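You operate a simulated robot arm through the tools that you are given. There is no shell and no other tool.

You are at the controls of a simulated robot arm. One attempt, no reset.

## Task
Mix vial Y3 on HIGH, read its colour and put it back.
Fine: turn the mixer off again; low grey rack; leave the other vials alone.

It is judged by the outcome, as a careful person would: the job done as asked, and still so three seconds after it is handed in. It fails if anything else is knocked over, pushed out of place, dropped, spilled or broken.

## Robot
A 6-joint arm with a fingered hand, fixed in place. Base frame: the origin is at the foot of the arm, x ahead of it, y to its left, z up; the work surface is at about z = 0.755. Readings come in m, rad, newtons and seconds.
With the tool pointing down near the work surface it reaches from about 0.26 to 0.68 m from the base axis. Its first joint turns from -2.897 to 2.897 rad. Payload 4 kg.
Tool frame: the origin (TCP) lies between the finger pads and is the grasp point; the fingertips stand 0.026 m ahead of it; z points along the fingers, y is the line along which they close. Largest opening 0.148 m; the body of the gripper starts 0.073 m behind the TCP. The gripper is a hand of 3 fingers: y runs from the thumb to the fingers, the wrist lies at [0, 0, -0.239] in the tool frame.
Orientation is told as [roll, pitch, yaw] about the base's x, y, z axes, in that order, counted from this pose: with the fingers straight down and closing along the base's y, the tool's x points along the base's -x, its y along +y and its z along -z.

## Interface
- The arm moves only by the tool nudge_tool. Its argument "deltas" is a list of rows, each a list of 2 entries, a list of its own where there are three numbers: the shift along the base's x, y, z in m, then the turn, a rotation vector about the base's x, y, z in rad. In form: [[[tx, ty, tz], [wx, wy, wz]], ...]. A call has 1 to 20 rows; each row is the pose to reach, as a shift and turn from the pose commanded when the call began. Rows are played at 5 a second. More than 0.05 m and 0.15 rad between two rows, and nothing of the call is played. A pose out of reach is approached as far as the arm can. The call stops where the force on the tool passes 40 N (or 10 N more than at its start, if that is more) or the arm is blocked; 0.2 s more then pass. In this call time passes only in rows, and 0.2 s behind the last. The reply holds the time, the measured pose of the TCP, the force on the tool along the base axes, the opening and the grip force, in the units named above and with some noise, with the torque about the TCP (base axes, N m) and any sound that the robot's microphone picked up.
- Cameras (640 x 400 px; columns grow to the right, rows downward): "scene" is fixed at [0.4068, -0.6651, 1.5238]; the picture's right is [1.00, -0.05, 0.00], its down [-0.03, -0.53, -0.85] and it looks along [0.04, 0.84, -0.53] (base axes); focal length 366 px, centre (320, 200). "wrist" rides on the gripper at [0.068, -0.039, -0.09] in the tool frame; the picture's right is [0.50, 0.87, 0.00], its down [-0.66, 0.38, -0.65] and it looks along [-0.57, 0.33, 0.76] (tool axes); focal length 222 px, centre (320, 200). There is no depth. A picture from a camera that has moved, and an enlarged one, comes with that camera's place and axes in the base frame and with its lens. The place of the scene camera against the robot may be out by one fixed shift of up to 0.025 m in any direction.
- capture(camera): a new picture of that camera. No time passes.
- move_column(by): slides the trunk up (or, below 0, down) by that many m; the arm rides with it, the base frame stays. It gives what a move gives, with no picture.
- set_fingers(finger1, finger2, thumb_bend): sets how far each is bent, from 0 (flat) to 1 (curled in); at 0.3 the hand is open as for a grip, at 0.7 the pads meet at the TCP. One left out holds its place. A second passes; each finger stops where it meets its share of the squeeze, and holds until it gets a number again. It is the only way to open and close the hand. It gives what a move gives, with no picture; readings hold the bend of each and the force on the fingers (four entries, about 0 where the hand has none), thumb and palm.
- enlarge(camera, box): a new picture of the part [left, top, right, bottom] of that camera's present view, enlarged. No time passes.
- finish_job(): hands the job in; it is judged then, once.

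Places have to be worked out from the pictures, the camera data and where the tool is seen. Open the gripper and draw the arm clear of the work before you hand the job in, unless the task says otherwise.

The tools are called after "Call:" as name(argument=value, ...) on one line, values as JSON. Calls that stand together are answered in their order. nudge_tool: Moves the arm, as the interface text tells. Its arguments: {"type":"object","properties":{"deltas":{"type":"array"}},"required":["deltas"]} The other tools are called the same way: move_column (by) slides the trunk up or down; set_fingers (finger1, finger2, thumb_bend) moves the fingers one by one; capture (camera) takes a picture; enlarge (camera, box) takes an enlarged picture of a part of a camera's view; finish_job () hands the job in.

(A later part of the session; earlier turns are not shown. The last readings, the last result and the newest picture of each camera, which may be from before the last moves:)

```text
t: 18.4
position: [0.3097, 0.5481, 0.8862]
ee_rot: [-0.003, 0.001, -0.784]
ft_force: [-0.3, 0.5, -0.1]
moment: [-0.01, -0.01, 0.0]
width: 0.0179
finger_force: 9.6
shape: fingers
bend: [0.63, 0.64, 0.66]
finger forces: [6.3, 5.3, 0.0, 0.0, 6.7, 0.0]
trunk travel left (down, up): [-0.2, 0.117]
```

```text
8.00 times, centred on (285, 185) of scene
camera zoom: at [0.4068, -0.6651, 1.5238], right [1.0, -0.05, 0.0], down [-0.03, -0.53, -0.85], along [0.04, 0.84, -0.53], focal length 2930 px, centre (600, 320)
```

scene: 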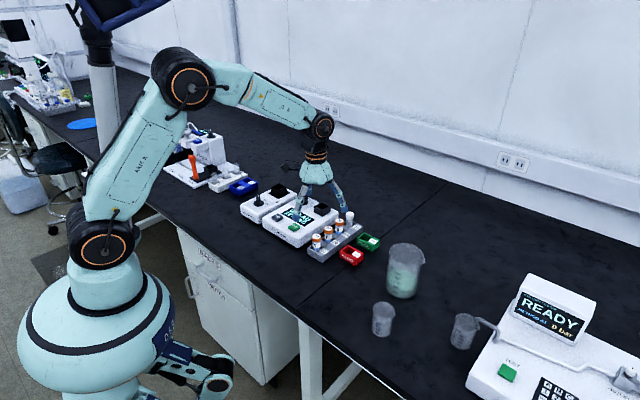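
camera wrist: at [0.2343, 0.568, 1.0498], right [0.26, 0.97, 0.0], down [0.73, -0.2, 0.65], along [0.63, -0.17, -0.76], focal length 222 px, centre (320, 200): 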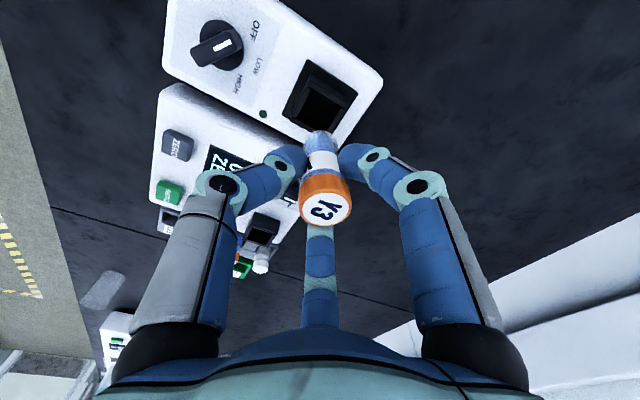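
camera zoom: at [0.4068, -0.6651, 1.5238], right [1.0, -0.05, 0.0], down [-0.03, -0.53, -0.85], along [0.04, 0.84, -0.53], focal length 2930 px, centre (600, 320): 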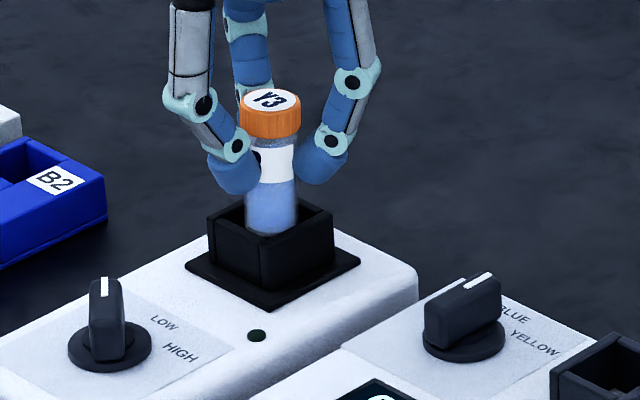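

No contact force and the bottom is entering the tube centrally. I continue down slowly, looking for the floor contact around TCP z ≈ 0.862.

Call:
nudge_tool(deltas=[[[0, 0, -0.004], [0, 0, 0]], [[0, 0, -0.008], [0, 0, 0]], [[0, 0, -0.012], [0, 0, 0]], [[0, 0, -0.015], [0, 0, 0]], [[0, 0, -0.018], [0, 0, 0]]])

Call:
enlarge(camera="scene", box=[260, 160, 310, 210])

Call:
capture(camera="wrist")

```text
t: 19.6
position: [0.3096, 0.5468, 0.8682]
ee_rot: [0.001, -0.001, -0.785]
ft_force: [-0.6, 0.6, 2.2]
moment: [0.01, 0.0, 0.01]
width: 0.0177
finger_force: 9.2
shape: fingers
bend: [0.63, 0.64, 0.66]
finger forces: [6.3, 5.4, 0.0, 0.1, 7.4, 0.0]
trunk travel left (down, up): [-0.2, 0.117]
```

```text
8.00 times, centred on (285, 185) of scene
camera zoom: at [0.4068, -0.6651, 1.5238], right [1.0, -0.05, 0.0], down [-0.03, -0.53, -0.85], along [0.04, 0.84, -0.53], focal length 2930 px, centre (600, 320)
```

zoom: 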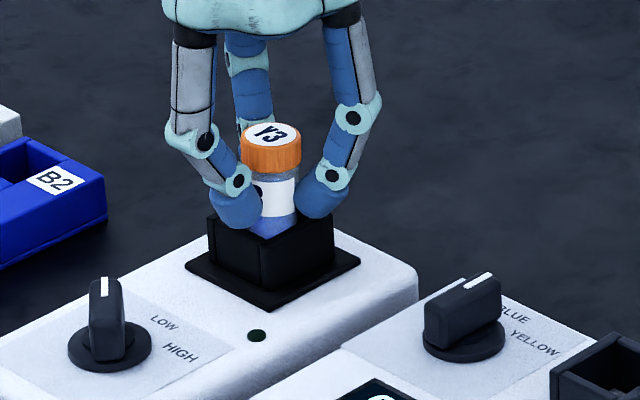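

```text
taken
camera wrist: at [0.2342, 0.5666, 0.959], right [0.26, 0.97, 0.0], down [0.73, -0.2, 0.65], along [0.63, -0.17, -0.76], focal length 222 px, centre (320, 200)
```

wrist: 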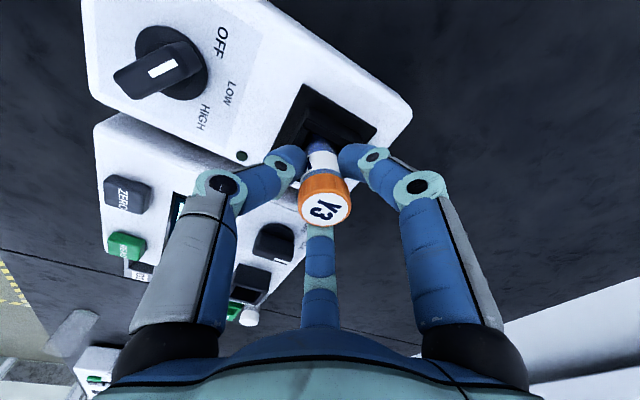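

A first 2 N shows up along z, likely the vial reaching the floor. I go 1.5 mm further to confirm.

Call:
nudge_tool(deltas=[[[0, 0, -0.0007], [0, 0, 0]], [[0, 0, -0.0015], [0, 0, 0]]])

Call:
enlarge(camera="scene", box=[270, 165, 305, 200])

Call:
enlarge(camera="wrist", box=[260, 80, 390, 210])

```text
t: 20.2
position: [0.3104, 0.5483, 0.8668]
ee_rot: [-0.001, -0.001, -0.785]
ft_force: [-1.9, -1.1, 8.7]
moment: [-0.02, 0.03, 0.02]
width: 0.018
finger_force: 10.5
shape: fingers
bend: [0.63, 0.65, 0.66]
finger forces: [6.9, 5.6, 0.1, 0.0, 9.4, 0.0]
trunk travel left (down, up): [-0.2, 0.117]
```

```text
11.43 times, centred on (288, 182) of scene
camera zoom: at [0.4068, -0.6651, 1.5238], right [1.0, -0.05, 0.0], down [-0.03, -0.53, -0.85], along [0.04, 0.84, -0.53], focal length 4185 px, centre (691, 400)
```

zoom: 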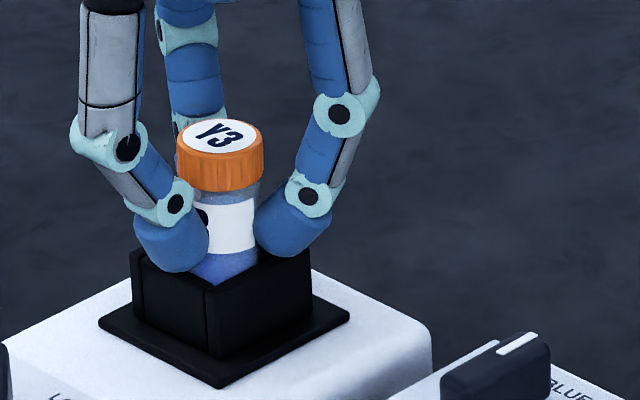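

```text
3.08 times, centred on (325, 145) of wrist
camera zoom: at [0.2342, 0.5665, 0.9581], right [0.26, 0.97, 0.0], down [0.73, -0.2, 0.65], along [0.63, -0.17, -0.76], focal length 684 px, centre (305, 369)
```

zoom: 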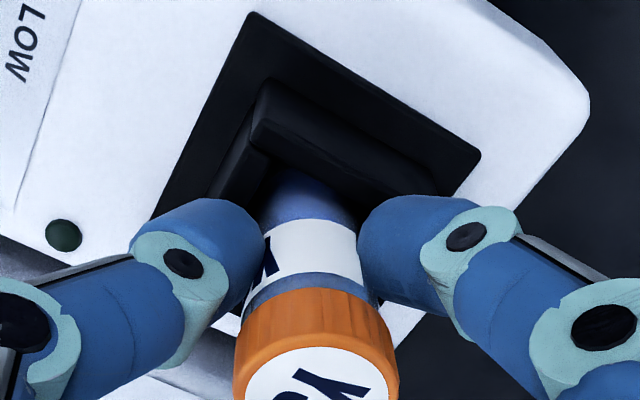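

8.7 N upward with the tips still ~14 mm above the rim: the vial stands on the socket floor. I release the fingers to the half-open setting.

Call:
set_fingers(finger1=0.5, finger2=0.5, thumb_bend=0.5)

Call:
enlarge(camera="wrist", box=[230, 60, 410, 240])

Call:
enlarge(camera="scene", box=[260, 155, 310, 205])

```text
t: 21.2
position: [0.3096, 0.5488, 0.8667]
ee_rot: [-0.001, 0.0, -0.785]
ft_force: [0.0, 0.1, -0.4]
moment: [0.0, 0.03, -0.01]
width: 0.0619
finger_force: 0.1
shape: fingers
bend: [0.5, 0.5, 0.5]
finger forces: [0.0, 0.1, 0.0, 0.1, 0.0, 0.0]
trunk travel left (down, up): [-0.2, 0.117]
```

```text
2.22 times, centred on (320, 150) of wrist
camera zoom: at [0.2346, 0.567, 0.9571], right [0.26, 0.97, 0.0], down [0.73, -0.2, 0.65], along [0.63, -0.17, -0.76], focal length 494 px, centre (320, 311)
```

zoom: 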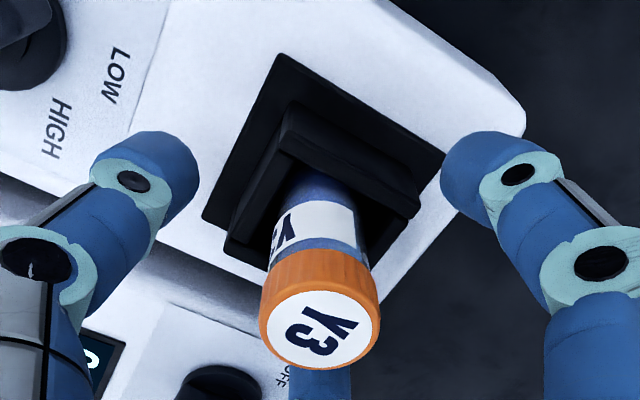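

```text
8.00 times, centred on (285, 180) of scene
camera zoom: at [0.4068, -0.6651, 1.5238], right [1.0, -0.05, 0.0], down [-0.03, -0.53, -0.85], along [0.04, 0.84, -0.53], focal length 2930 px, centre (600, 360)
```

zoom: 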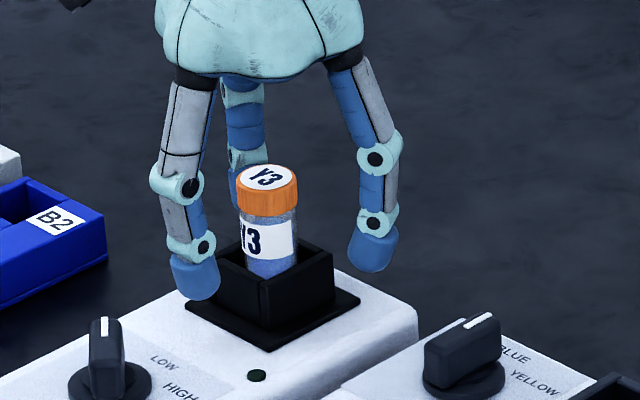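

The vial stands upright in the mixer socket. I raise straight up past its cap, then move over toward the mixer knob.

Call:
nudge_tool(deltas=[[[0, 0, 0.03], [0, 0, 0]], [[0, 0, 0.06], [0, 0, 0]], [[0, 0, 0.095], [0, 0, 0]], [[-0.022, -0.022, 0.1], [0, 0, 0]], [[-0.044, -0.044, 0.1], [0, 0, 0]], [[-0.067, -0.067, 0.1], [0, 0, 0]], [[-0.067, -0.067, 0.1], [0, 0, 0]]])

Call:
capture(camera="wrist")

Call:
enlarge(camera="wrist", box=[260, 50, 380, 170])

Call:
enlarge(camera="scene", box=[235, 155, 315, 225])

```text
t: 22.8
position: [0.2433, 0.4814, 0.9677]
ee_rot: [0.0, 0.0, -0.783]
ft_force: [-0.5, -0.5, -0.1]
moment: [0.01, 0.02, 0.01]
width: 0.0616
finger_force: 0.0
shape: fingers
bend: [0.5, 0.5, 0.5]
finger forces: [0.0, 0.0, 0.0, 0.1, 0.0, 0.1]
trunk travel left (down, up): [-0.2, 0.117]
```

```text
taken
camera wrist: at [0.1673, 0.5006, 1.0574], right [0.26, 0.97, 0.0], down [0.73, -0.2, 0.65], along [0.63, -0.17, -0.76], focal length 222 px, centre (320, 200)
```

wrist: 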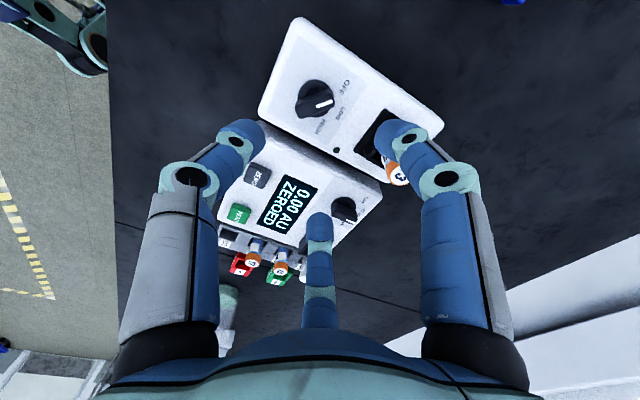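

```text
3.33 times, centred on (320, 110) of wrist
camera zoom: at [0.1673, 0.5006, 1.0574], right [0.26, 0.97, 0.0], down [0.73, -0.2, 0.65], along [0.63, -0.17, -0.76], focal length 740 px, centre (320, 500)
```

zoom: 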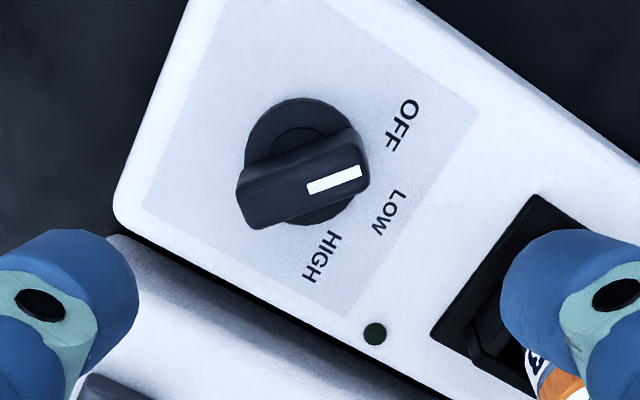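

```text
5.71 times, centred on (275, 190) of scene
camera zoom: at [0.4068, -0.6651, 1.5238], right [1.0, -0.05, 0.0], down [-0.03, -0.53, -0.85], along [0.04, 0.84, -0.53], focal length 2092 px, centre (577, 257)
```

zoom: 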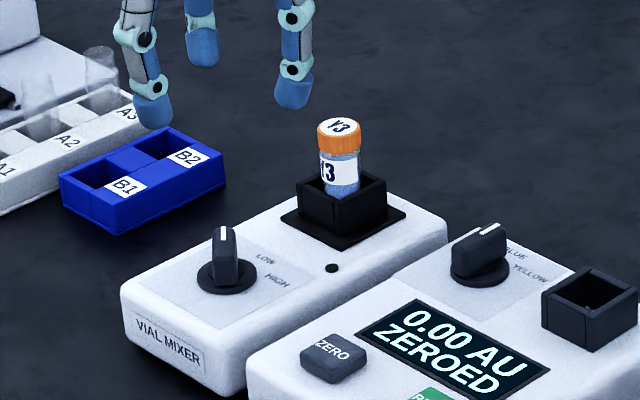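

Knob axis ≈ (0.237, 0.4765), bar top ≈ 0.826, pointer at azimuth ≈ 96° (OFF); LOW ≈ 43°, HIGH ≈ -6°. I turn the hand at this height so that the thumb will press one long side of the bar and the fingers the other, and centre it on the knob axis.

Call:
nudge_tool(deltas=[[[-0.001, -0.001, 0], [0, 0, 0.136]], [[-0.002, -0.001, 0], [0, 0, 0.272]], [[-0.003, -0.002, 0], [0, 0, 0.408]], [[-0.004, -0.002, 0], [0, 0, 0.545]], [[-0.005, -0.003, 0], [0, 0, 0.681]], [[-0.006, -0.004, 0], [0, 0, 0.817]], [[-0.006, -0.004, 0], [0, 0, 0.954]], [[-0.006, -0.004, 0], [0, 0, 1.09]], [[-0.006, -0.004, 0], [0, 0, 1.226]], [[-0.006, -0.004, 0], [0, 0, 1.362]], [[-0.006, -0.004, 0], [0, 0, 1.499]], [[-0.006, -0.004, 0], [0, 0, 1.635]], [[-0.006, -0.004, 0], [0, 0, 1.771]], [[-0.006, -0.004, 0], [0, 0, 1.907]], [[-0.006, -0.004, 0], [0, 0, 2.044]], [[-0.006, -0.004, 0], [0, 0, 2.18]], [[-0.006, -0.004, 0], [0, 0, 2.316]], [[-0.006, -0.004, 0], [0, 0, 2.452]], [[-0.006, -0.004, 0], [0, 0, 2.452]]])

Call:
capture(camera="wrist")

Call:
capture(camera="scene")

```text
t: 26.8
position: [0.2368, 0.4783, 0.9667]
ee_rot: [-0.003, -0.002, 1.669]
ft_force: [0.2, 0.2, 0.2]
moment: [0.01, 0.02, -0.01]
width: 0.0619
finger_force: 0.1
shape: fingers
bend: [0.5, 0.5, 0.5]
finger forces: [0.0, 0.0, 0.0, 0.0, 0.1, 0.1]
trunk travel left (down, up): [-0.2, 0.117]
```

```text
taken
camera wrist: at [0.2819, 0.4122, 1.0573], right [-0.81, -0.58, 0.0], down [-0.44, 0.62, 0.65], along [-0.38, 0.53, -0.76], focal length 222 px, centre (320, 200)
```

wrist: 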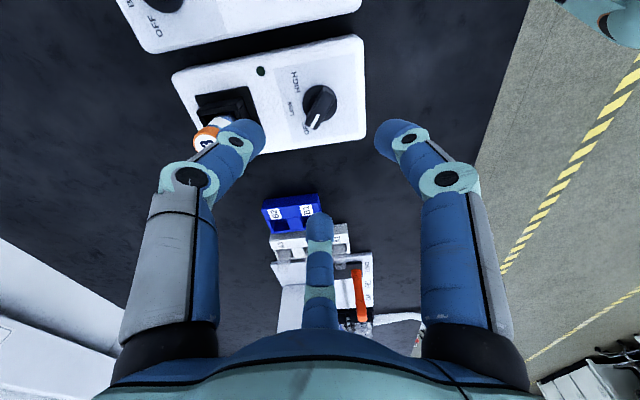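

```text
taken
```

scene: 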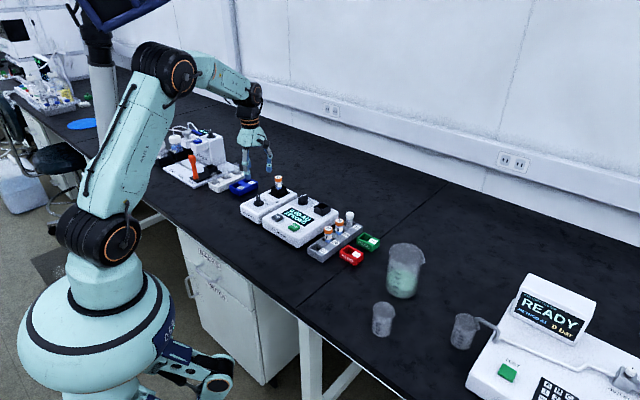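

The rotation was reached. I enlarge the knob in the wrist view from this new side to check centring and bar angle.

Call:
enlarge(camera="wrist", box=[270, 60, 370, 160])

```text
4.00 times, centred on (320, 110) of wrist
camera zoom: at [0.2819, 0.4122, 1.0573], right [-0.81, -0.58, 0.0], down [-0.44, 0.62, 0.65], along [-0.38, 0.53, -0.76], focal length 888 px, centre (320, 560)
```

zoom: 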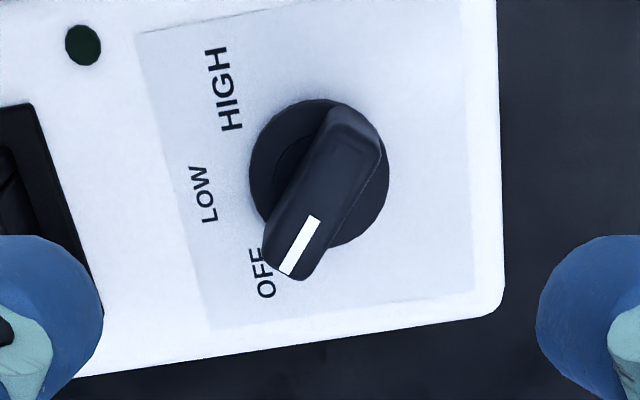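

Knob axis within ~1 mm of the tool axis, bar at about 97° against the hand's 95.6°. I descend so the tips reach beside the bar, ending at TCP z ≈ 0.842.

Call:
nudge_tool(deltas=[[[0, 0, -0.03], [0, 0, 0]], [[0, 0, -0.06], [0, 0, 0]], [[0, 0, -0.085], [0, 0, 0]], [[0, 0, -0.1], [0, 0, 0]], [[0, 0, -0.112], [0, 0, 0]], [[0, 0, -0.12], [0, 0, 0]], [[0, 0, -0.126], [0, 0, 0]], [[0, 0, -0.126], [0, 0, 0]]])

Call:
capture(camera="wrist")

Call:
enlarge(camera="scene", box=[225, 155, 305, 225])

```text
t: 28.6
position: [0.2379, 0.4764, 0.8399]
ee_rot: [-0.002, 0.001, 1.667]
ft_force: [0.2, -1.0, 0.0]
moment: [0.01, 0.01, 0.02]
width: 0.0618
finger_force: 0.0
shape: fingers
bend: [0.5, 0.5, 0.5]
finger forces: [0.0, 0.0, 0.0, 0.0, 0.0, 0.1]
trunk travel left (down, up): [-0.2, 0.117]
```

```text
taken
camera wrist: at [0.2822, 0.4117, 0.9309], right [-0.81, -0.58, 0.0], down [-0.44, 0.62, 0.65], along [-0.38, 0.53, -0.76], focal length 222 px, centre (320, 200)
```

wrist: 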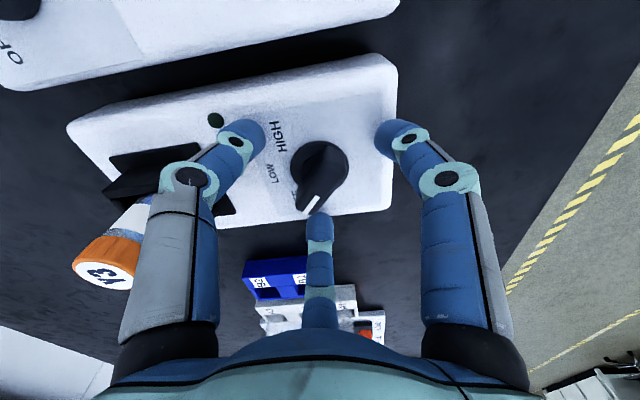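

```text
5.71 times, centred on (265, 190) of scene
camera zoom: at [0.4068, -0.6651, 1.5238], right [1.0, -0.05, 0.0], down [-0.03, -0.53, -0.85], along [0.04, 0.84, -0.53], focal length 2092 px, centre (634, 257)
```

zoom: 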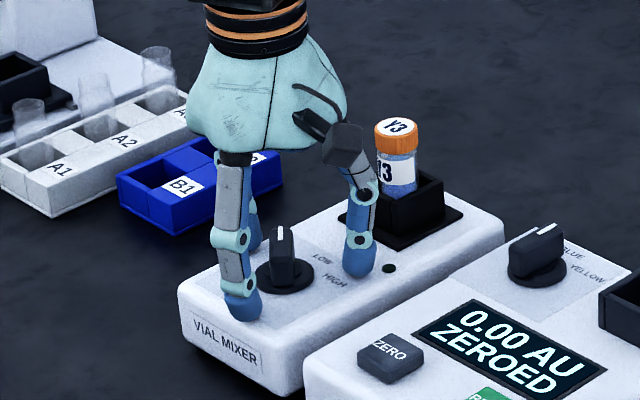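

The fingers straddle the bar without contact. I close them onto the knob bar.

Call:
set_fingers(finger1=0.7, finger2=0.7, thumb_bend=0.7)

Call:
enlarge(camera="wrist", box=[250, 110, 390, 250])

Call:
enlarge(camera="scene", box=[225, 165, 305, 225])

```text
t: 29.6
position: [0.2382, 0.4773, 0.8397]
ee_rot: [-0.002, 0.001, 1.668]
ft_force: [-5.6, -0.9, -2.2]
moment: [-0.02, 0.14, -0.04]
width: 0.0174
finger_force: 8.8
shape: fingers
bend: [0.63, 0.63, 0.67]
finger forces: [5.3, 6.0, 0.1, 0.0, 5.6, 0.0]
trunk travel left (down, up): [-0.2, 0.117]
```

```text
2.86 times, centred on (320, 180) of wrist
camera zoom: at [0.2817, 0.4117, 0.9311], right [-0.81, -0.58, 0.0], down [-0.44, 0.62, 0.65], along [-0.38, 0.53, -0.76], focal length 635 px, centre (320, 257)
```

zoom: 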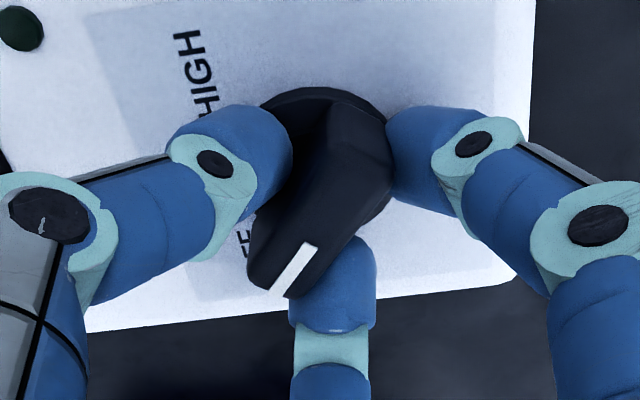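

```text
6.67 times, centred on (265, 195) of scene
camera zoom: at [0.4068, -0.6651, 1.5238], right [1.0, -0.05, 0.0], down [-0.03, -0.53, -0.85], along [0.04, 0.84, -0.53], focal length 2441 px, centre (687, 233)
```

zoom: 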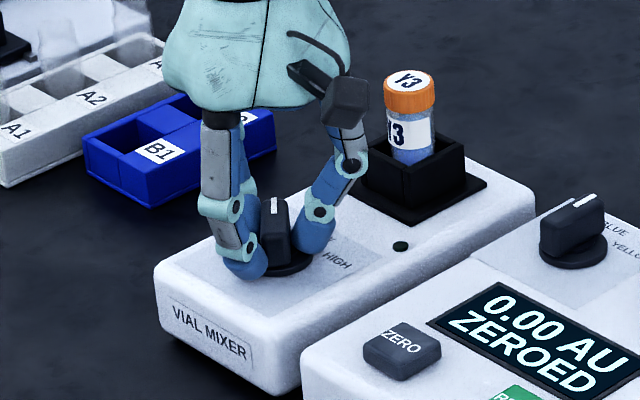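

All three fingers press the bar (about 5–6 N each). I turn clockwise a first ~29° and check that the knob follows.

Call:
nudge_tool(deltas=[[[0, 0, 0], [0, 0, -0.1]], [[0, 0, 0], [0, 0, -0.2]], [[0, 0, 0], [0, 0, -0.3]], [[0, 0, 0], [0, 0, -0.4]], [[0, 0, 0], [0, 0, -0.5]]])

Call:
enlarge(camera="wrist", box=[250, 110, 390, 250])

Call:
enlarge(camera="scene", box=[225, 165, 305, 225])

```text
t: 30.8
position: [0.2374, 0.4764, 0.8397]
ee_rot: [-0.002, 0.0, 1.165]
ft_force: [-6.1, 1.2, -1.6]
moment: [0.0, 0.13, -0.02]
width: 0.017
finger_force: 8.3
shape: fingers
bend: [0.64, 0.63, 0.67]
finger forces: [5.5, 6.3, 0.0, 0.0, 4.7, 0.1]
trunk travel left (down, up): [-0.2, 0.117]
```

```text
2.86 times, centred on (320, 180) of wrist
camera zoom: at [0.2458, 0.3985, 0.9311], right [-0.99, -0.12, 0.0], down [-0.09, 0.75, 0.65], along [-0.08, 0.65, -0.76], focal length 635 px, centre (320, 257)
```

zoom: 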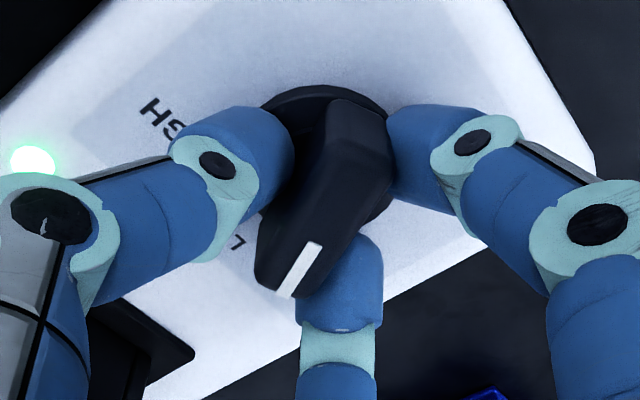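

```text
6.67 times, centred on (265, 195) of scene
camera zoom: at [0.4068, -0.6651, 1.5238], right [1.0, -0.05, 0.0], down [-0.03, -0.53, -0.85], along [0.04, 0.84, -0.53], focal length 2441 px, centre (687, 233)
```

zoom: 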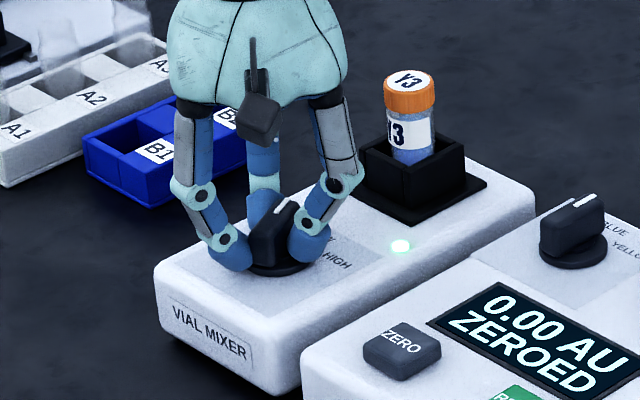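

The knob follows and the mixer lamp is lit (LOW range). I continue at once through to HIGH, a further ~72°.

Call:
nudge_tool(deltas=[[[0, 0, 0], [0, 0, -0.13]], [[0, 0, 0], [0, 0, -0.26]], [[0, 0, 0], [0, 0, -0.39]], [[0, 0, 0], [0, 0, -0.52]], [[0, 0, 0], [0, 0, -0.65]], [[0, 0, 0], [0, 0, -0.78]], [[0, 0, 0], [0, 0, -0.91]], [[0, 0, 0], [0, 0, -1.04]], [[0, 0, 0], [0, 0, -1.15]], [[0, 0, 0], [0, 0, -1.25]]])

Call:
enlarge(camera="wrist", box=[230, 90, 410, 250])

Call:
enlarge(camera="scene", box=[225, 165, 305, 225])

```text
t: 33.0
position: [0.2374, 0.4763, 0.8405]
ee_rot: [-0.002, 0.001, -0.084]
ft_force: [-2.6, 4.5, 1.3]
moment: [0.04, 0.08, -0.04]
width: 0.0168
finger_force: 9.1
shape: fingers
bend: [0.64, 0.63, 0.67]
finger forces: [5.5, 6.3, 0.0, 0.1, 6.2, 0.2]
trunk travel left (down, up): [-0.2, 0.117]
```

```text
2.50 times, centred on (320, 170) of wrist
camera zoom: at [0.1659, 0.4432, 0.931], right [-0.42, 0.91, 0.0], down [0.68, 0.32, 0.65], along [0.59, 0.28, -0.76], focal length 555 px, centre (320, 275)
```

zoom: 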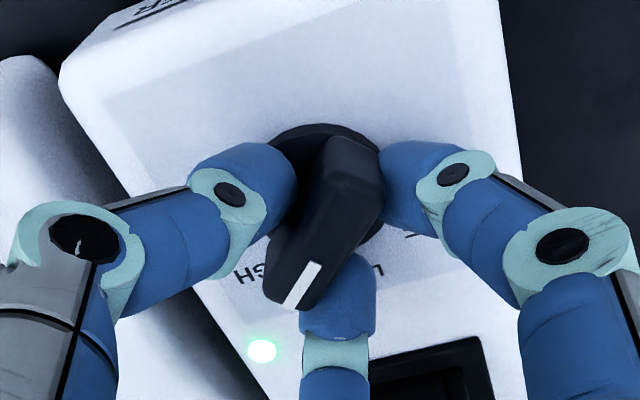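

```text
6.67 times, centred on (265, 195) of scene
camera zoom: at [0.4068, -0.6651, 1.5238], right [1.0, -0.05, 0.0], down [-0.03, -0.53, -0.85], along [0.04, 0.84, -0.53], focal length 2441 px, centre (687, 233)
```

zoom: 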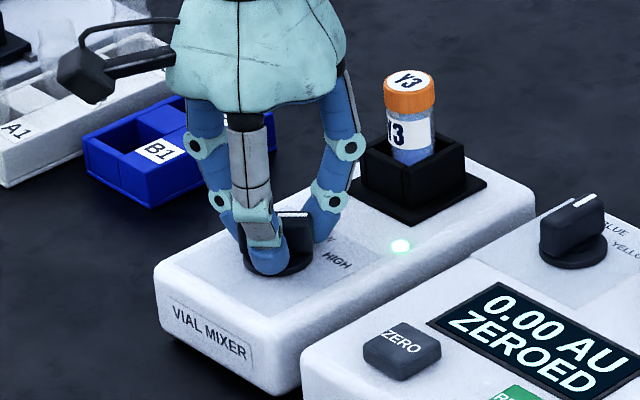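

The pointer covers the HIGH mark, perhaps 3–5° short. I turn slightly more and look at the label and lamp.

Call:
nudge_tool(deltas=[[[0, 0, 0], [0, 0, -0.04]], [[0, 0, 0], [0, 0, -0.08]], [[0, 0, 0], [0, 0, -0.08]]])

Call:
enlarge(camera="wrist", box=[250, 110, 390, 250])

Call:
enlarge(camera="scene", box=[250, 165, 300, 210])

```text
t: 33.8
position: [0.2373, 0.477, 0.8405]
ee_rot: [-0.001, 0.0, -0.165]
ft_force: [-0.4, 7.2, 0.6]
moment: [0.09, 0.02, 0.01]
width: 0.0165
finger_force: 9.0
shape: fingers
bend: [0.64, 0.64, 0.67]
finger forces: [5.8, 6.7, 0.0, 0.0, 5.4, 0.0]
trunk travel left (down, up): [-0.2, 0.117]
```

```text
2.86 times, centred on (320, 180) of wrist
camera zoom: at [0.1638, 0.4487, 0.9309], right [-0.35, 0.94, 0.0], down [0.71, 0.27, 0.65], along [0.61, 0.23, -0.76], focal length 635 px, centre (320, 257)
```

zoom: 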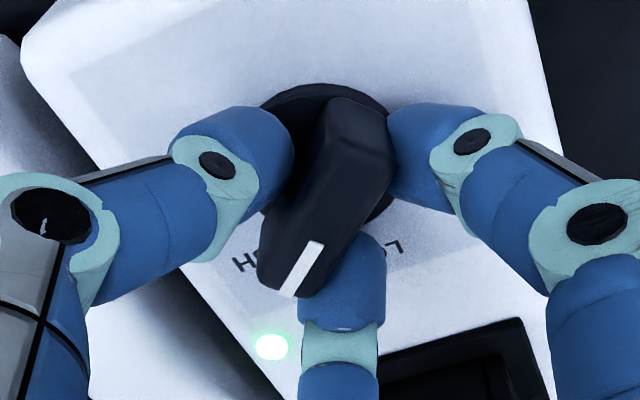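

```text
8.89 times, centred on (275, 188) of scene
camera zoom: at [0.4068, -0.6651, 1.5238], right [1.0, -0.05, 0.0], down [-0.03, -0.53, -0.85], along [0.04, 0.84, -0.53], focal length 3255 px, centre (720, 311)
```

zoom: 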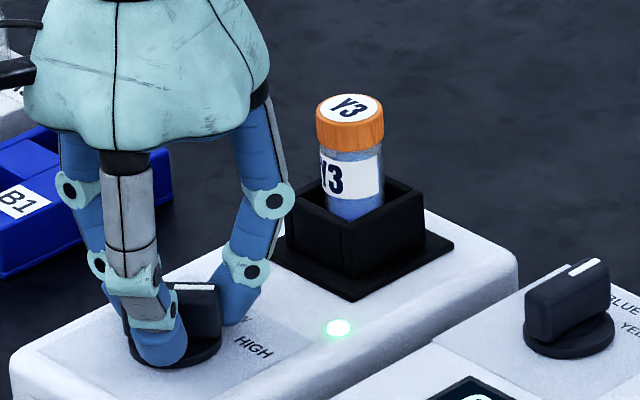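

The pointer stands on HIGH with the lamp lit green. I hold still here to let it mix, watching the vial, lamp and sound.

Call:
nudge_tool(deltas=[[[0, 0, 0], [0, 0, 0]], [[0, 0, 0], [0, 0, 0]], [[0, 0, 0], [0, 0, 0]], [[0, 0, 0], [0, 0, 0]], [[0, 0, 0], [0, 0, 0]], [[0, 0, 0], [0, 0, 0]], [[0, 0, 0], [0, 0, 0]], [[0, 0, 0], [0, 0, 0]], [[0, 0, 0], [0, 0, 0]], [[0, 0, 0], [0, 0, 0]], [[0, 0, 0], [0, 0, 0]], [[0, 0, 0], [0, 0, 0]], [[0, 0, 0], [0, 0, 0]], [[0, 0, 0], [0, 0, 0]], [[0, 0, 0], [0, 0, 0]], [[0, 0, 0], [0, 0, 0]], [[0, 0, 0], [0, 0, 0]], [[0, 0, 0], [0, 0, 0]], [[0, 0, 0], [0, 0, 0]], [[0, 0, 0], [0, 0, 0]]])

Call:
enlarge(camera="scene", box=[250, 165, 300, 210])

Call:
enlarge(camera="scene", box=[270, 165, 300, 195])

```text
t: 38.0
position: [0.2373, 0.4771, 0.8404]
ee_rot: [-0.003, 0.001, -0.165]
ft_force: [0.3, 7.4, 1.3]
moment: [0.13, 0.01, 0.07]
width: 0.0165
finger_force: 8.7
shape: fingers
bend: [0.64, 0.63, 0.67]
finger forces: [6.2, 7.1, 0.0, 0.0, 5.5, 0.0]
trunk travel left (down, up): [-0.2, 0.117]
```

```text
8.89 times, centred on (275, 188) of scene
camera zoom: at [0.4068, -0.6651, 1.5238], right [1.0, -0.05, 0.0], down [-0.03, -0.53, -0.85], along [0.04, 0.84, -0.53], focal length 3255 px, centre (720, 311)
```

zoom: 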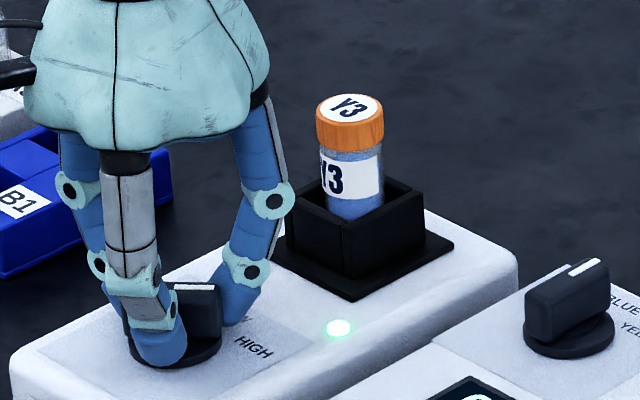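

```text
13.33 times, centred on (285, 180) of scene
camera zoom: at [0.4068, -0.6651, 1.5238], right [1.0, -0.05, 0.0], down [-0.03, -0.53, -0.85], along [0.04, 0.84, -0.53], focal length 4882 px, centre (787, 467)
```

zoom: 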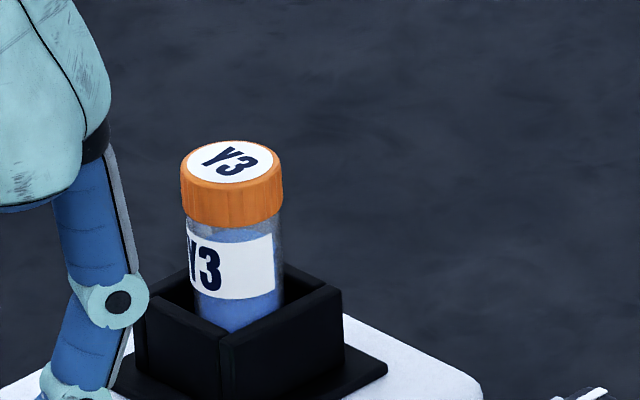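

Lamp steady green, vial steady in its socket, no sound reported yet. I give it more time on HIGH.

Call:
nudge_tool(deltas=[[[0, 0, 0], [0, 0, 0]], [[0, 0, 0], [0, 0, 0]], [[0, 0, 0], [0, 0, 0]], [[0, 0, 0], [0, 0, 0]], [[0, 0, 0], [0, 0, 0]], [[0, 0, 0], [0, 0, 0]], [[0, 0, 0], [0, 0, 0]], [[0, 0, 0], [0, 0, 0]], [[0, 0, 0], [0, 0, 0]], [[0, 0, 0], [0, 0, 0]], [[0, 0, 0], [0, 0, 0]], [[0, 0, 0], [0, 0, 0]], [[0, 0, 0], [0, 0, 0]], [[0, 0, 0], [0, 0, 0]], [[0, 0, 0], [0, 0, 0]], [[0, 0, 0], [0, 0, 0]], [[0, 0, 0], [0, 0, 0]], [[0, 0, 0], [0, 0, 0]], [[0, 0, 0], [0, 0, 0]], [[0, 0, 0], [0, 0, 0]]])

Call:
nudge_tool(deltas=[[[0, 0, 0], [0, 0, 0]], [[0, 0, 0], [0, 0, 0]], [[0, 0, 0], [0, 0, 0]], [[0, 0, 0], [0, 0, 0]], [[0, 0, 0], [0, 0, 0]], [[0, 0, 0], [0, 0, 0]], [[0, 0, 0], [0, 0, 0]], [[0, 0, 0], [0, 0, 0]], [[0, 0, 0], [0, 0, 0]], [[0, 0, 0], [0, 0, 0]], [[0, 0, 0], [0, 0, 0]], [[0, 0, 0], [0, 0, 0]], [[0, 0, 0], [0, 0, 0]], [[0, 0, 0], [0, 0, 0]], [[0, 0, 0], [0, 0, 0]], [[0, 0, 0], [0, 0, 0]], [[0, 0, 0], [0, 0, 0]], [[0, 0, 0], [0, 0, 0]], [[0, 0, 0], [0, 0, 0]], [[0, 0, 0], [0, 0, 0]]])

Call:
enlarge(camera="scene", box=[250, 165, 300, 210])

Call:
enlarge(camera="scene", box=[270, 165, 300, 195])

```text
t: 42.2
position: [0.2376, 0.4768, 0.8397]
ee_rot: [-0.001, 0.0, -0.165]
ft_force: [0.3, 6.3, 1.6]
moment: [0.11, -0.01, 0.03]
width: 0.0165
finger_force: 9.5
shape: fingers
bend: [0.64, 0.63, 0.67]
finger forces: [6.2, 6.9, 0.0, 0.0, 5.5, 0.1]
trunk travel left (down, up): [-0.2, 0.117]
```

```text
t: 46.4
position: [0.2366, 0.4768, 0.8401]
ee_rot: [-0.002, 0.001, -0.163]
ft_force: [0.2, 5.2, 1.6]
moment: [0.08, 0.02, 0.1]
width: 0.0164
finger_force: 9.6
shape: fingers
bend: [0.64, 0.63, 0.67]
finger forces: [6.1, 7.0, 0.1, 0.0, 5.5, 0.0]
trunk travel left (down, up): [-0.2, 0.117]
```

```text
8.89 times, centred on (275, 188) of scene
camera zoom: at [0.4068, -0.6651, 1.5238], right [1.0, -0.05, 0.0], down [-0.03, -0.53, -0.85], along [0.04, 0.84, -0.53], focal length 3255 px, centre (720, 311)
```

zoom: 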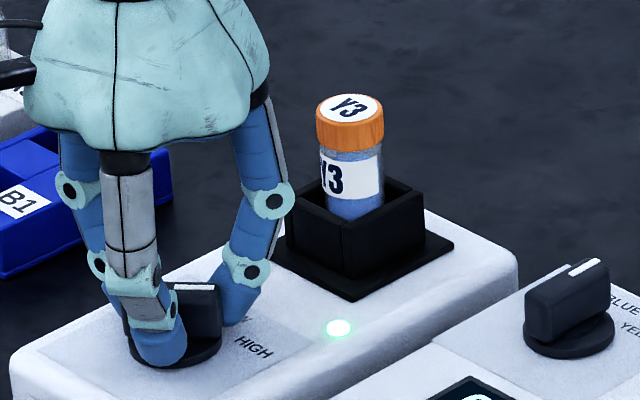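

```text
13.33 times, centred on (285, 180) of scene
camera zoom: at [0.4068, -0.6651, 1.5238], right [1.0, -0.05, 0.0], down [-0.03, -0.53, -0.85], along [0.04, 0.84, -0.53], focal length 4882 px, centre (787, 467)
```

zoom: 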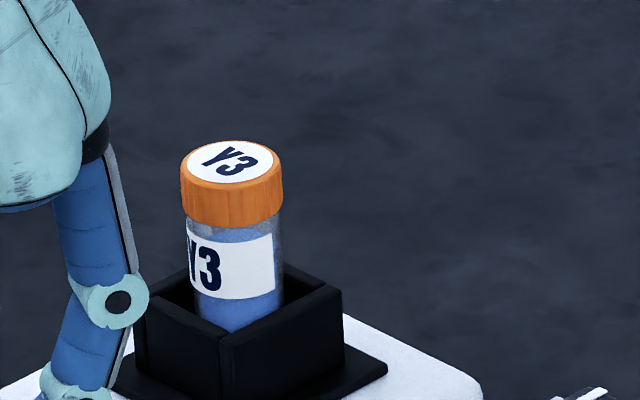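

About 13 s on HIGH have passed. Now I turn the knob back counter-clockwise all the way to OFF with the same grip.

Call:
nudge_tool(deltas=[[[0, 0, 0], [0, 0, 0.13]], [[0, 0, 0], [0, 0, 0.26]], [[0, 0, 0], [0, 0, 0.39]], [[0, 0, 0], [0, 0, 0.52]], [[0, 0, 0], [0, 0, 0.65]], [[0, 0, 0], [0, 0, 0.78]], [[0, 0, 0], [0, 0, 0.91]], [[0, 0, 0], [0, 0, 1.04]], [[0, 0, 0], [0, 0, 1.17]], [[0, 0, 0], [0, 0, 1.3]], [[0, 0, 0], [0, 0, 1.43]], [[0, 0, 0], [0, 0, 1.56]], [[0, 0, 0], [0, 0, 1.69]], [[0, 0, 0], [0, 0, 1.78]], [[0, 0, 0], [0, 0, 1.86]], [[0, 0, 0], [0, 0, 1.86]]])

Call:
enlarge(camera="wrist", box=[250, 110, 390, 250])

Call:
enlarge(camera="scene", box=[225, 165, 305, 225])

```text
t: 49.8
position: [0.2364, 0.476, 0.8399]
ee_rot: [-0.002, -0.001, 1.698]
ft_force: [-2.9, -1.4, 2.3]
moment: [0.04, 0.09, -0.13]
width: 0.0176
finger_force: 12.0
shape: fingers
bend: [0.64, 0.64, 0.66]
finger forces: [5.7, 11.4, 0.0, 0.1, 6.9, 0.0]
trunk travel left (down, up): [-0.2, 0.117]
```

```text
2.86 times, centred on (320, 180) of wrist
camera zoom: at [0.2837, 0.413, 0.9312], right [-0.8, -0.61, 0.0], down [-0.46, 0.6, 0.65], along [-0.39, 0.52, -0.76], focal length 635 px, centre (320, 257)
```

zoom: 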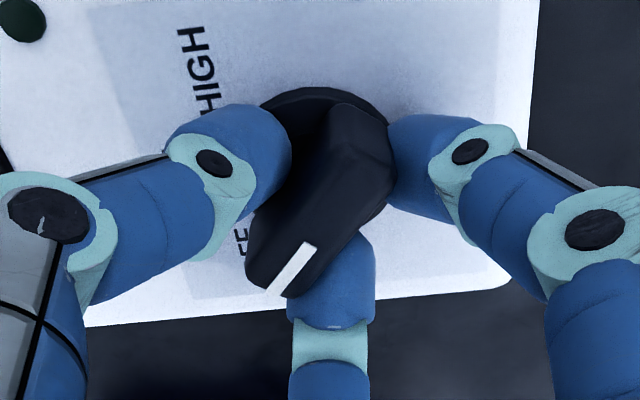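

```text
6.67 times, centred on (265, 195) of scene
camera zoom: at [0.4068, -0.6651, 1.5238], right [1.0, -0.05, 0.0], down [-0.03, -0.53, -0.85], along [0.04, 0.84, -0.53], focal length 2441 px, centre (687, 233)
```

zoom: 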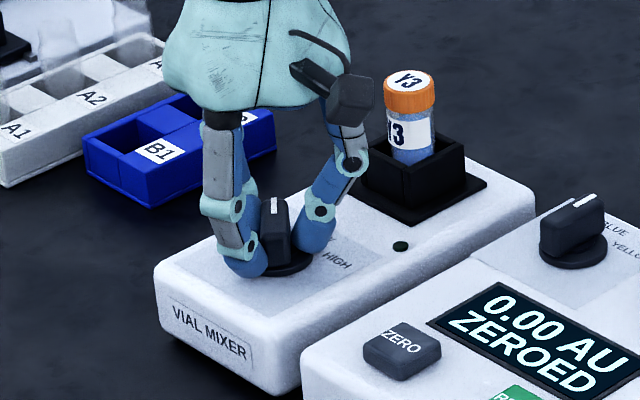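

The lamp is dark and the pointer is back at OFF against its stop. I open the fingers and rise clear of the knob.

Call:
set_fingers(finger1=0.5, finger2=0.5, thumb_bend=0.5)

Call:
nudge_tool(deltas=[[[0, 0, 0.03], [0, 0, 0]], [[0, 0, 0.06], [0, 0, 0]], [[0, 0, 0.09], [0, 0, 0]], [[0, 0, 0.127], [0, 0, 0]], [[0, 0, 0.127], [0, 0, 0]]])

Call:
enlarge(camera="wrist", box=[230, 50, 370, 190])

Call:
enlarge(camera="scene", box=[225, 165, 305, 225])

```text
t: 50.8
position: [0.2365, 0.4766, 0.8403]
ee_rot: [-0.002, 0.001, 1.696]
ft_force: [0.5, 0.3, 0.6]
moment: [-0.01, -0.02, -0.01]
width: 0.0616
finger_force: 0.0
shape: fingers
bend: [0.5, 0.5, 0.5]
finger forces: [0.1, 0.1, 0.0, 0.0, 0.1, 0.0]
trunk travel left (down, up): [-0.2, 0.117]
```

```text
t: 52.0
position: [0.2359, 0.4758, 0.9679]
ee_rot: [-0.002, -0.001, 1.697]
ft_force: [0.3, 0.0, 0.0]
moment: [0.01, 0.0, -0.01]
width: 0.0617
finger_force: 0.1
shape: fingers
bend: [0.5, 0.5, 0.5]
finger forces: [0.1, 0.0, 0.0, 0.0, 0.0, 0.1]
trunk travel left (down, up): [-0.2, 0.117]
```

```text
2.86 times, centred on (300, 120) of wrist
camera zoom: at [0.2833, 0.4136, 1.0584], right [-0.8, -0.61, 0.0], down [-0.46, 0.6, 0.65], along [-0.39, 0.52, -0.76], focal length 635 px, centre (377, 429)
```

zoom: 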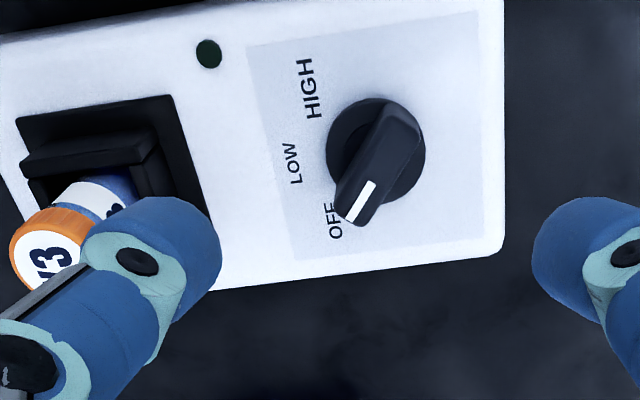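

```text
6.67 times, centred on (265, 195) of scene
camera zoom: at [0.4068, -0.6651, 1.5238], right [1.0, -0.05, 0.0], down [-0.03, -0.53, -0.85], along [0.04, 0.84, -0.53], focal length 2441 px, centre (687, 233)
```

zoom: 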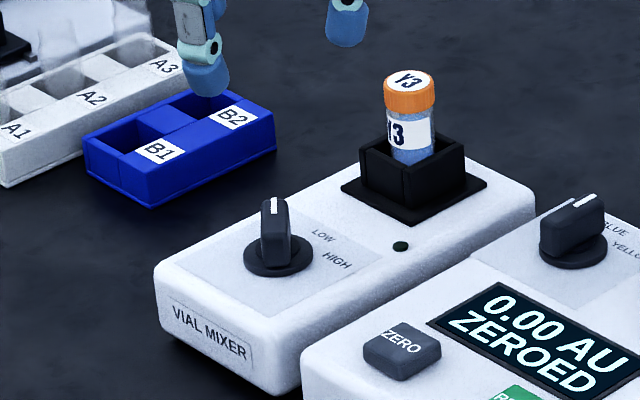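

Mixer is OFF and Y3 stands undisturbed. I turn the hand back to -45° while moving level to above the vial at about (0.3105, 0.544).

Call:
nudge_tool(deltas=[[[0.004, 0.004, 0], [0, 0, -0.138]], [[0.008, 0.008, 0], [0, 0, -0.276]], [[0.012, 0.011, 0], [0, 0, -0.414]], [[0.017, 0.015, 0], [0, 0, -0.552]], [[0.021, 0.019, 0], [0, 0, -0.69]], [[0.025, 0.023, 0], [0, 0, -0.828]], [[0.029, 0.026, 0], [0, 0, -0.966]], [[0.033, 0.03, 0], [0, 0, -1.104]], [[0.037, 0.034, 0], [0, 0, -1.242]], [[0.041, 0.038, 0], [0, 0, -1.38]], [[0.045, 0.041, 0], [0, 0, -1.518]], [[0.049, 0.045, 0], [0, 0, -1.656]], [[0.053, 0.049, 0], [0, 0, -1.794]], [[0.058, 0.053, 0], [0, 0, -1.932]], [[0.062, 0.056, 0], [0, 0, -2.07]], [[0.066, 0.06, 0], [0, 0, -2.208]], [[0.07, 0.064, 0], [0, 0, -2.346]], [[0.074, 0.068, 0], [0, 0, -2.482]], [[0.074, 0.068, 0], [0, 0, -2.482]]])

Call:
capture(camera="wrist")

Call:
enlarge(camera="wrist", box=[260, 60, 380, 180])

```text
t: 56.0
position: [0.3114, 0.5447, 0.9664]
ee_rot: [-0.001, 0.001, -0.788]
ft_force: [0.1, -0.6, 0.5]
moment: [0.01, 0.02, -0.01]
width: 0.0617
finger_force: 0.0
shape: fingers
bend: [0.5, 0.5, 0.5]
finger forces: [0.1, 0.1, 0.0, 0.0, 0.0, 0.0]
trunk travel left (down, up): [-0.2, 0.117]
```

```text
taken
camera wrist: at [0.2357, 0.5641, 1.0577], right [0.26, 0.97, 0.0], down [0.73, -0.2, 0.65], along [0.63, -0.17, -0.76], focal length 222 px, centre (320, 200)
```

wrist: 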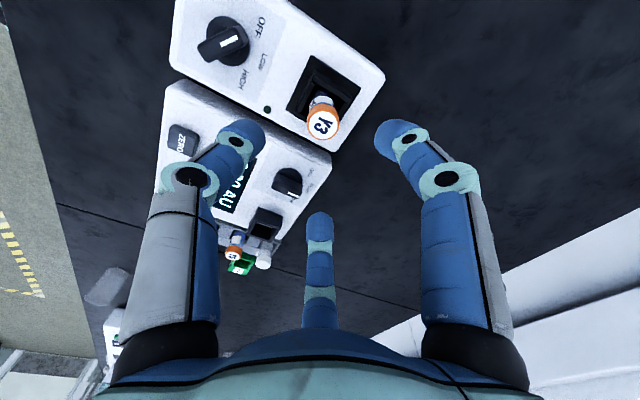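

```text
3.33 times, centred on (320, 120) of wrist
camera zoom: at [0.2357, 0.5641, 1.0577], right [0.26, 0.97, 0.0], down [0.73, -0.2, 0.65], along [0.63, -0.17, -0.76], focal length 740 px, centre (320, 467)
```

zoom: 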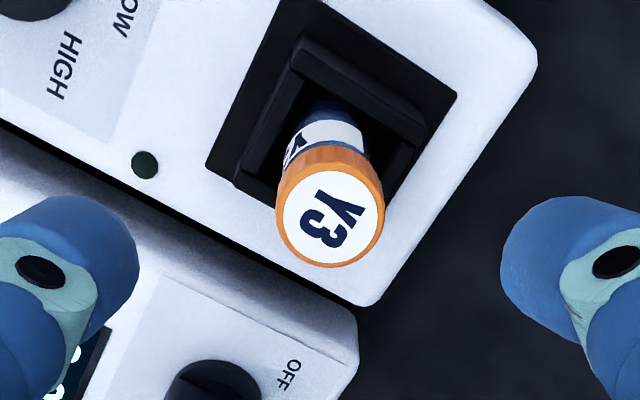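

Y3's cap is within 3 mm of the tool axis. I descend around it to TCP z ≈ 0.868 with a tiny lateral correction.

Call:
nudge_tool(deltas=[[[-0.0015, 0.001, -0.025], [0, 0, 0]], [[-0.0015, 0.001, -0.05], [0, 0, 0]], [[-0.0015, 0.001, -0.07], [0, 0, 0]], [[-0.0015, 0.001, -0.085], [0, 0, 0]], [[-0.0015, 0.001, -0.095], [0, 0, 0]], [[-0.0015, 0.001, -0.0995], [0, 0, 0]], [[-0.0015, 0.001, -0.0995], [0, 0, 0]]])

Call:
enlarge(camera="wrist", box=[230, 90, 410, 270])

Call:
enlarge(camera="scene", box=[260, 155, 310, 205])

```text
t: 57.6
position: [0.3103, 0.5454, 0.867]
ee_rot: [-0.003, 0.0, -0.786]
ft_force: [0.7, 0.0, 0.5]
moment: [-0.01, 0.01, 0.01]
width: 0.0615
finger_force: 0.1
shape: fingers
bend: [0.5, 0.5, 0.5]
finger forces: [0.0, 0.0, 0.1, 0.0, 0.0, 0.1]
trunk travel left (down, up): [-0.2, 0.117]
```

```text
2.22 times, centred on (320, 180) of wrist
camera zoom: at [0.2343, 0.5649, 0.9581], right [0.26, 0.97, 0.0], down [0.73, -0.2, 0.65], along [0.63, -0.17, -0.76], focal length 494 px, centre (320, 244)
```

zoom: 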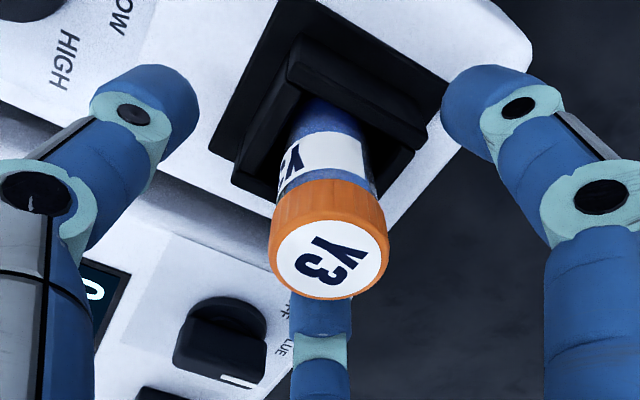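

```text
8.00 times, centred on (285, 180) of scene
camera zoom: at [0.4068, -0.6651, 1.5238], right [1.0, -0.05, 0.0], down [-0.03, -0.53, -0.85], along [0.04, 0.84, -0.53], focal length 2930 px, centre (600, 360)
```

zoom: 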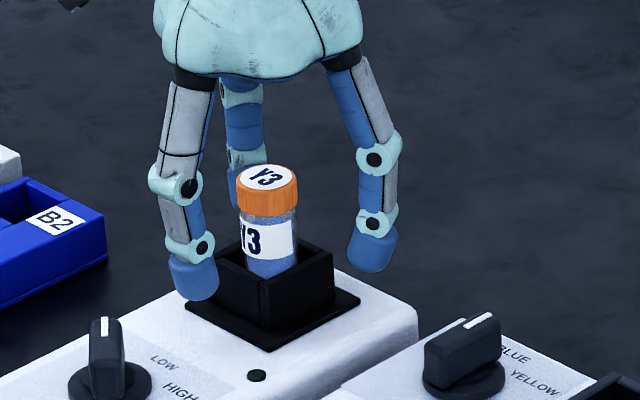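

Clear around the cap with the vial about 2 mm toward the finger side, as wanted. I close the fingers.

Call:
set_fingers(finger1=0.7, finger2=0.7, thumb_bend=0.7)

Call:
enlarge(camera="wrist", box=[250, 90, 390, 230])

Call:
enlarge(camera="scene", box=[260, 155, 310, 205])

```text
t: 58.6
position: [0.3088, 0.5454, 0.8676]
ee_rot: [-0.002, 0.001, -0.785]
ft_force: [0.3, 0.2, 0.8]
moment: [-0.01, -0.02, 0.01]
width: 0.0171
finger_force: 8.7
shape: fingers
bend: [0.63, 0.64, 0.66]
finger forces: [6.0, 5.4, 0.1, 0.0, 6.8, 0.0]
trunk travel left (down, up): [-0.2, 0.117]
```

```text
2.86 times, centred on (320, 160) of wrist
camera zoom: at [0.2343, 0.5649, 0.9583], right [0.26, 0.97, 0.0], down [0.73, -0.2, 0.65], along [0.63, -0.17, -0.76], focal length 635 px, centre (320, 314)
```

zoom: 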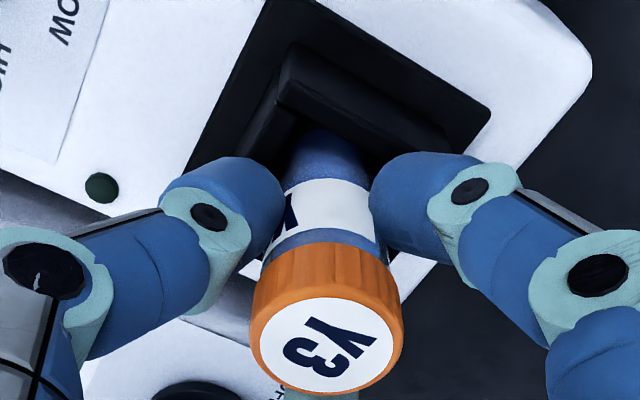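

```text
8.00 times, centred on (285, 180) of scene
camera zoom: at [0.4068, -0.6651, 1.5238], right [1.0, -0.05, 0.0], down [-0.03, -0.53, -0.85], along [0.04, 0.84, -0.53], focal length 2930 px, centre (600, 360)
```

zoom: 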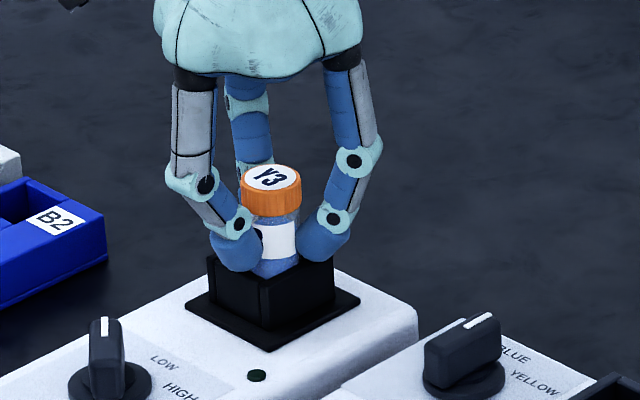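

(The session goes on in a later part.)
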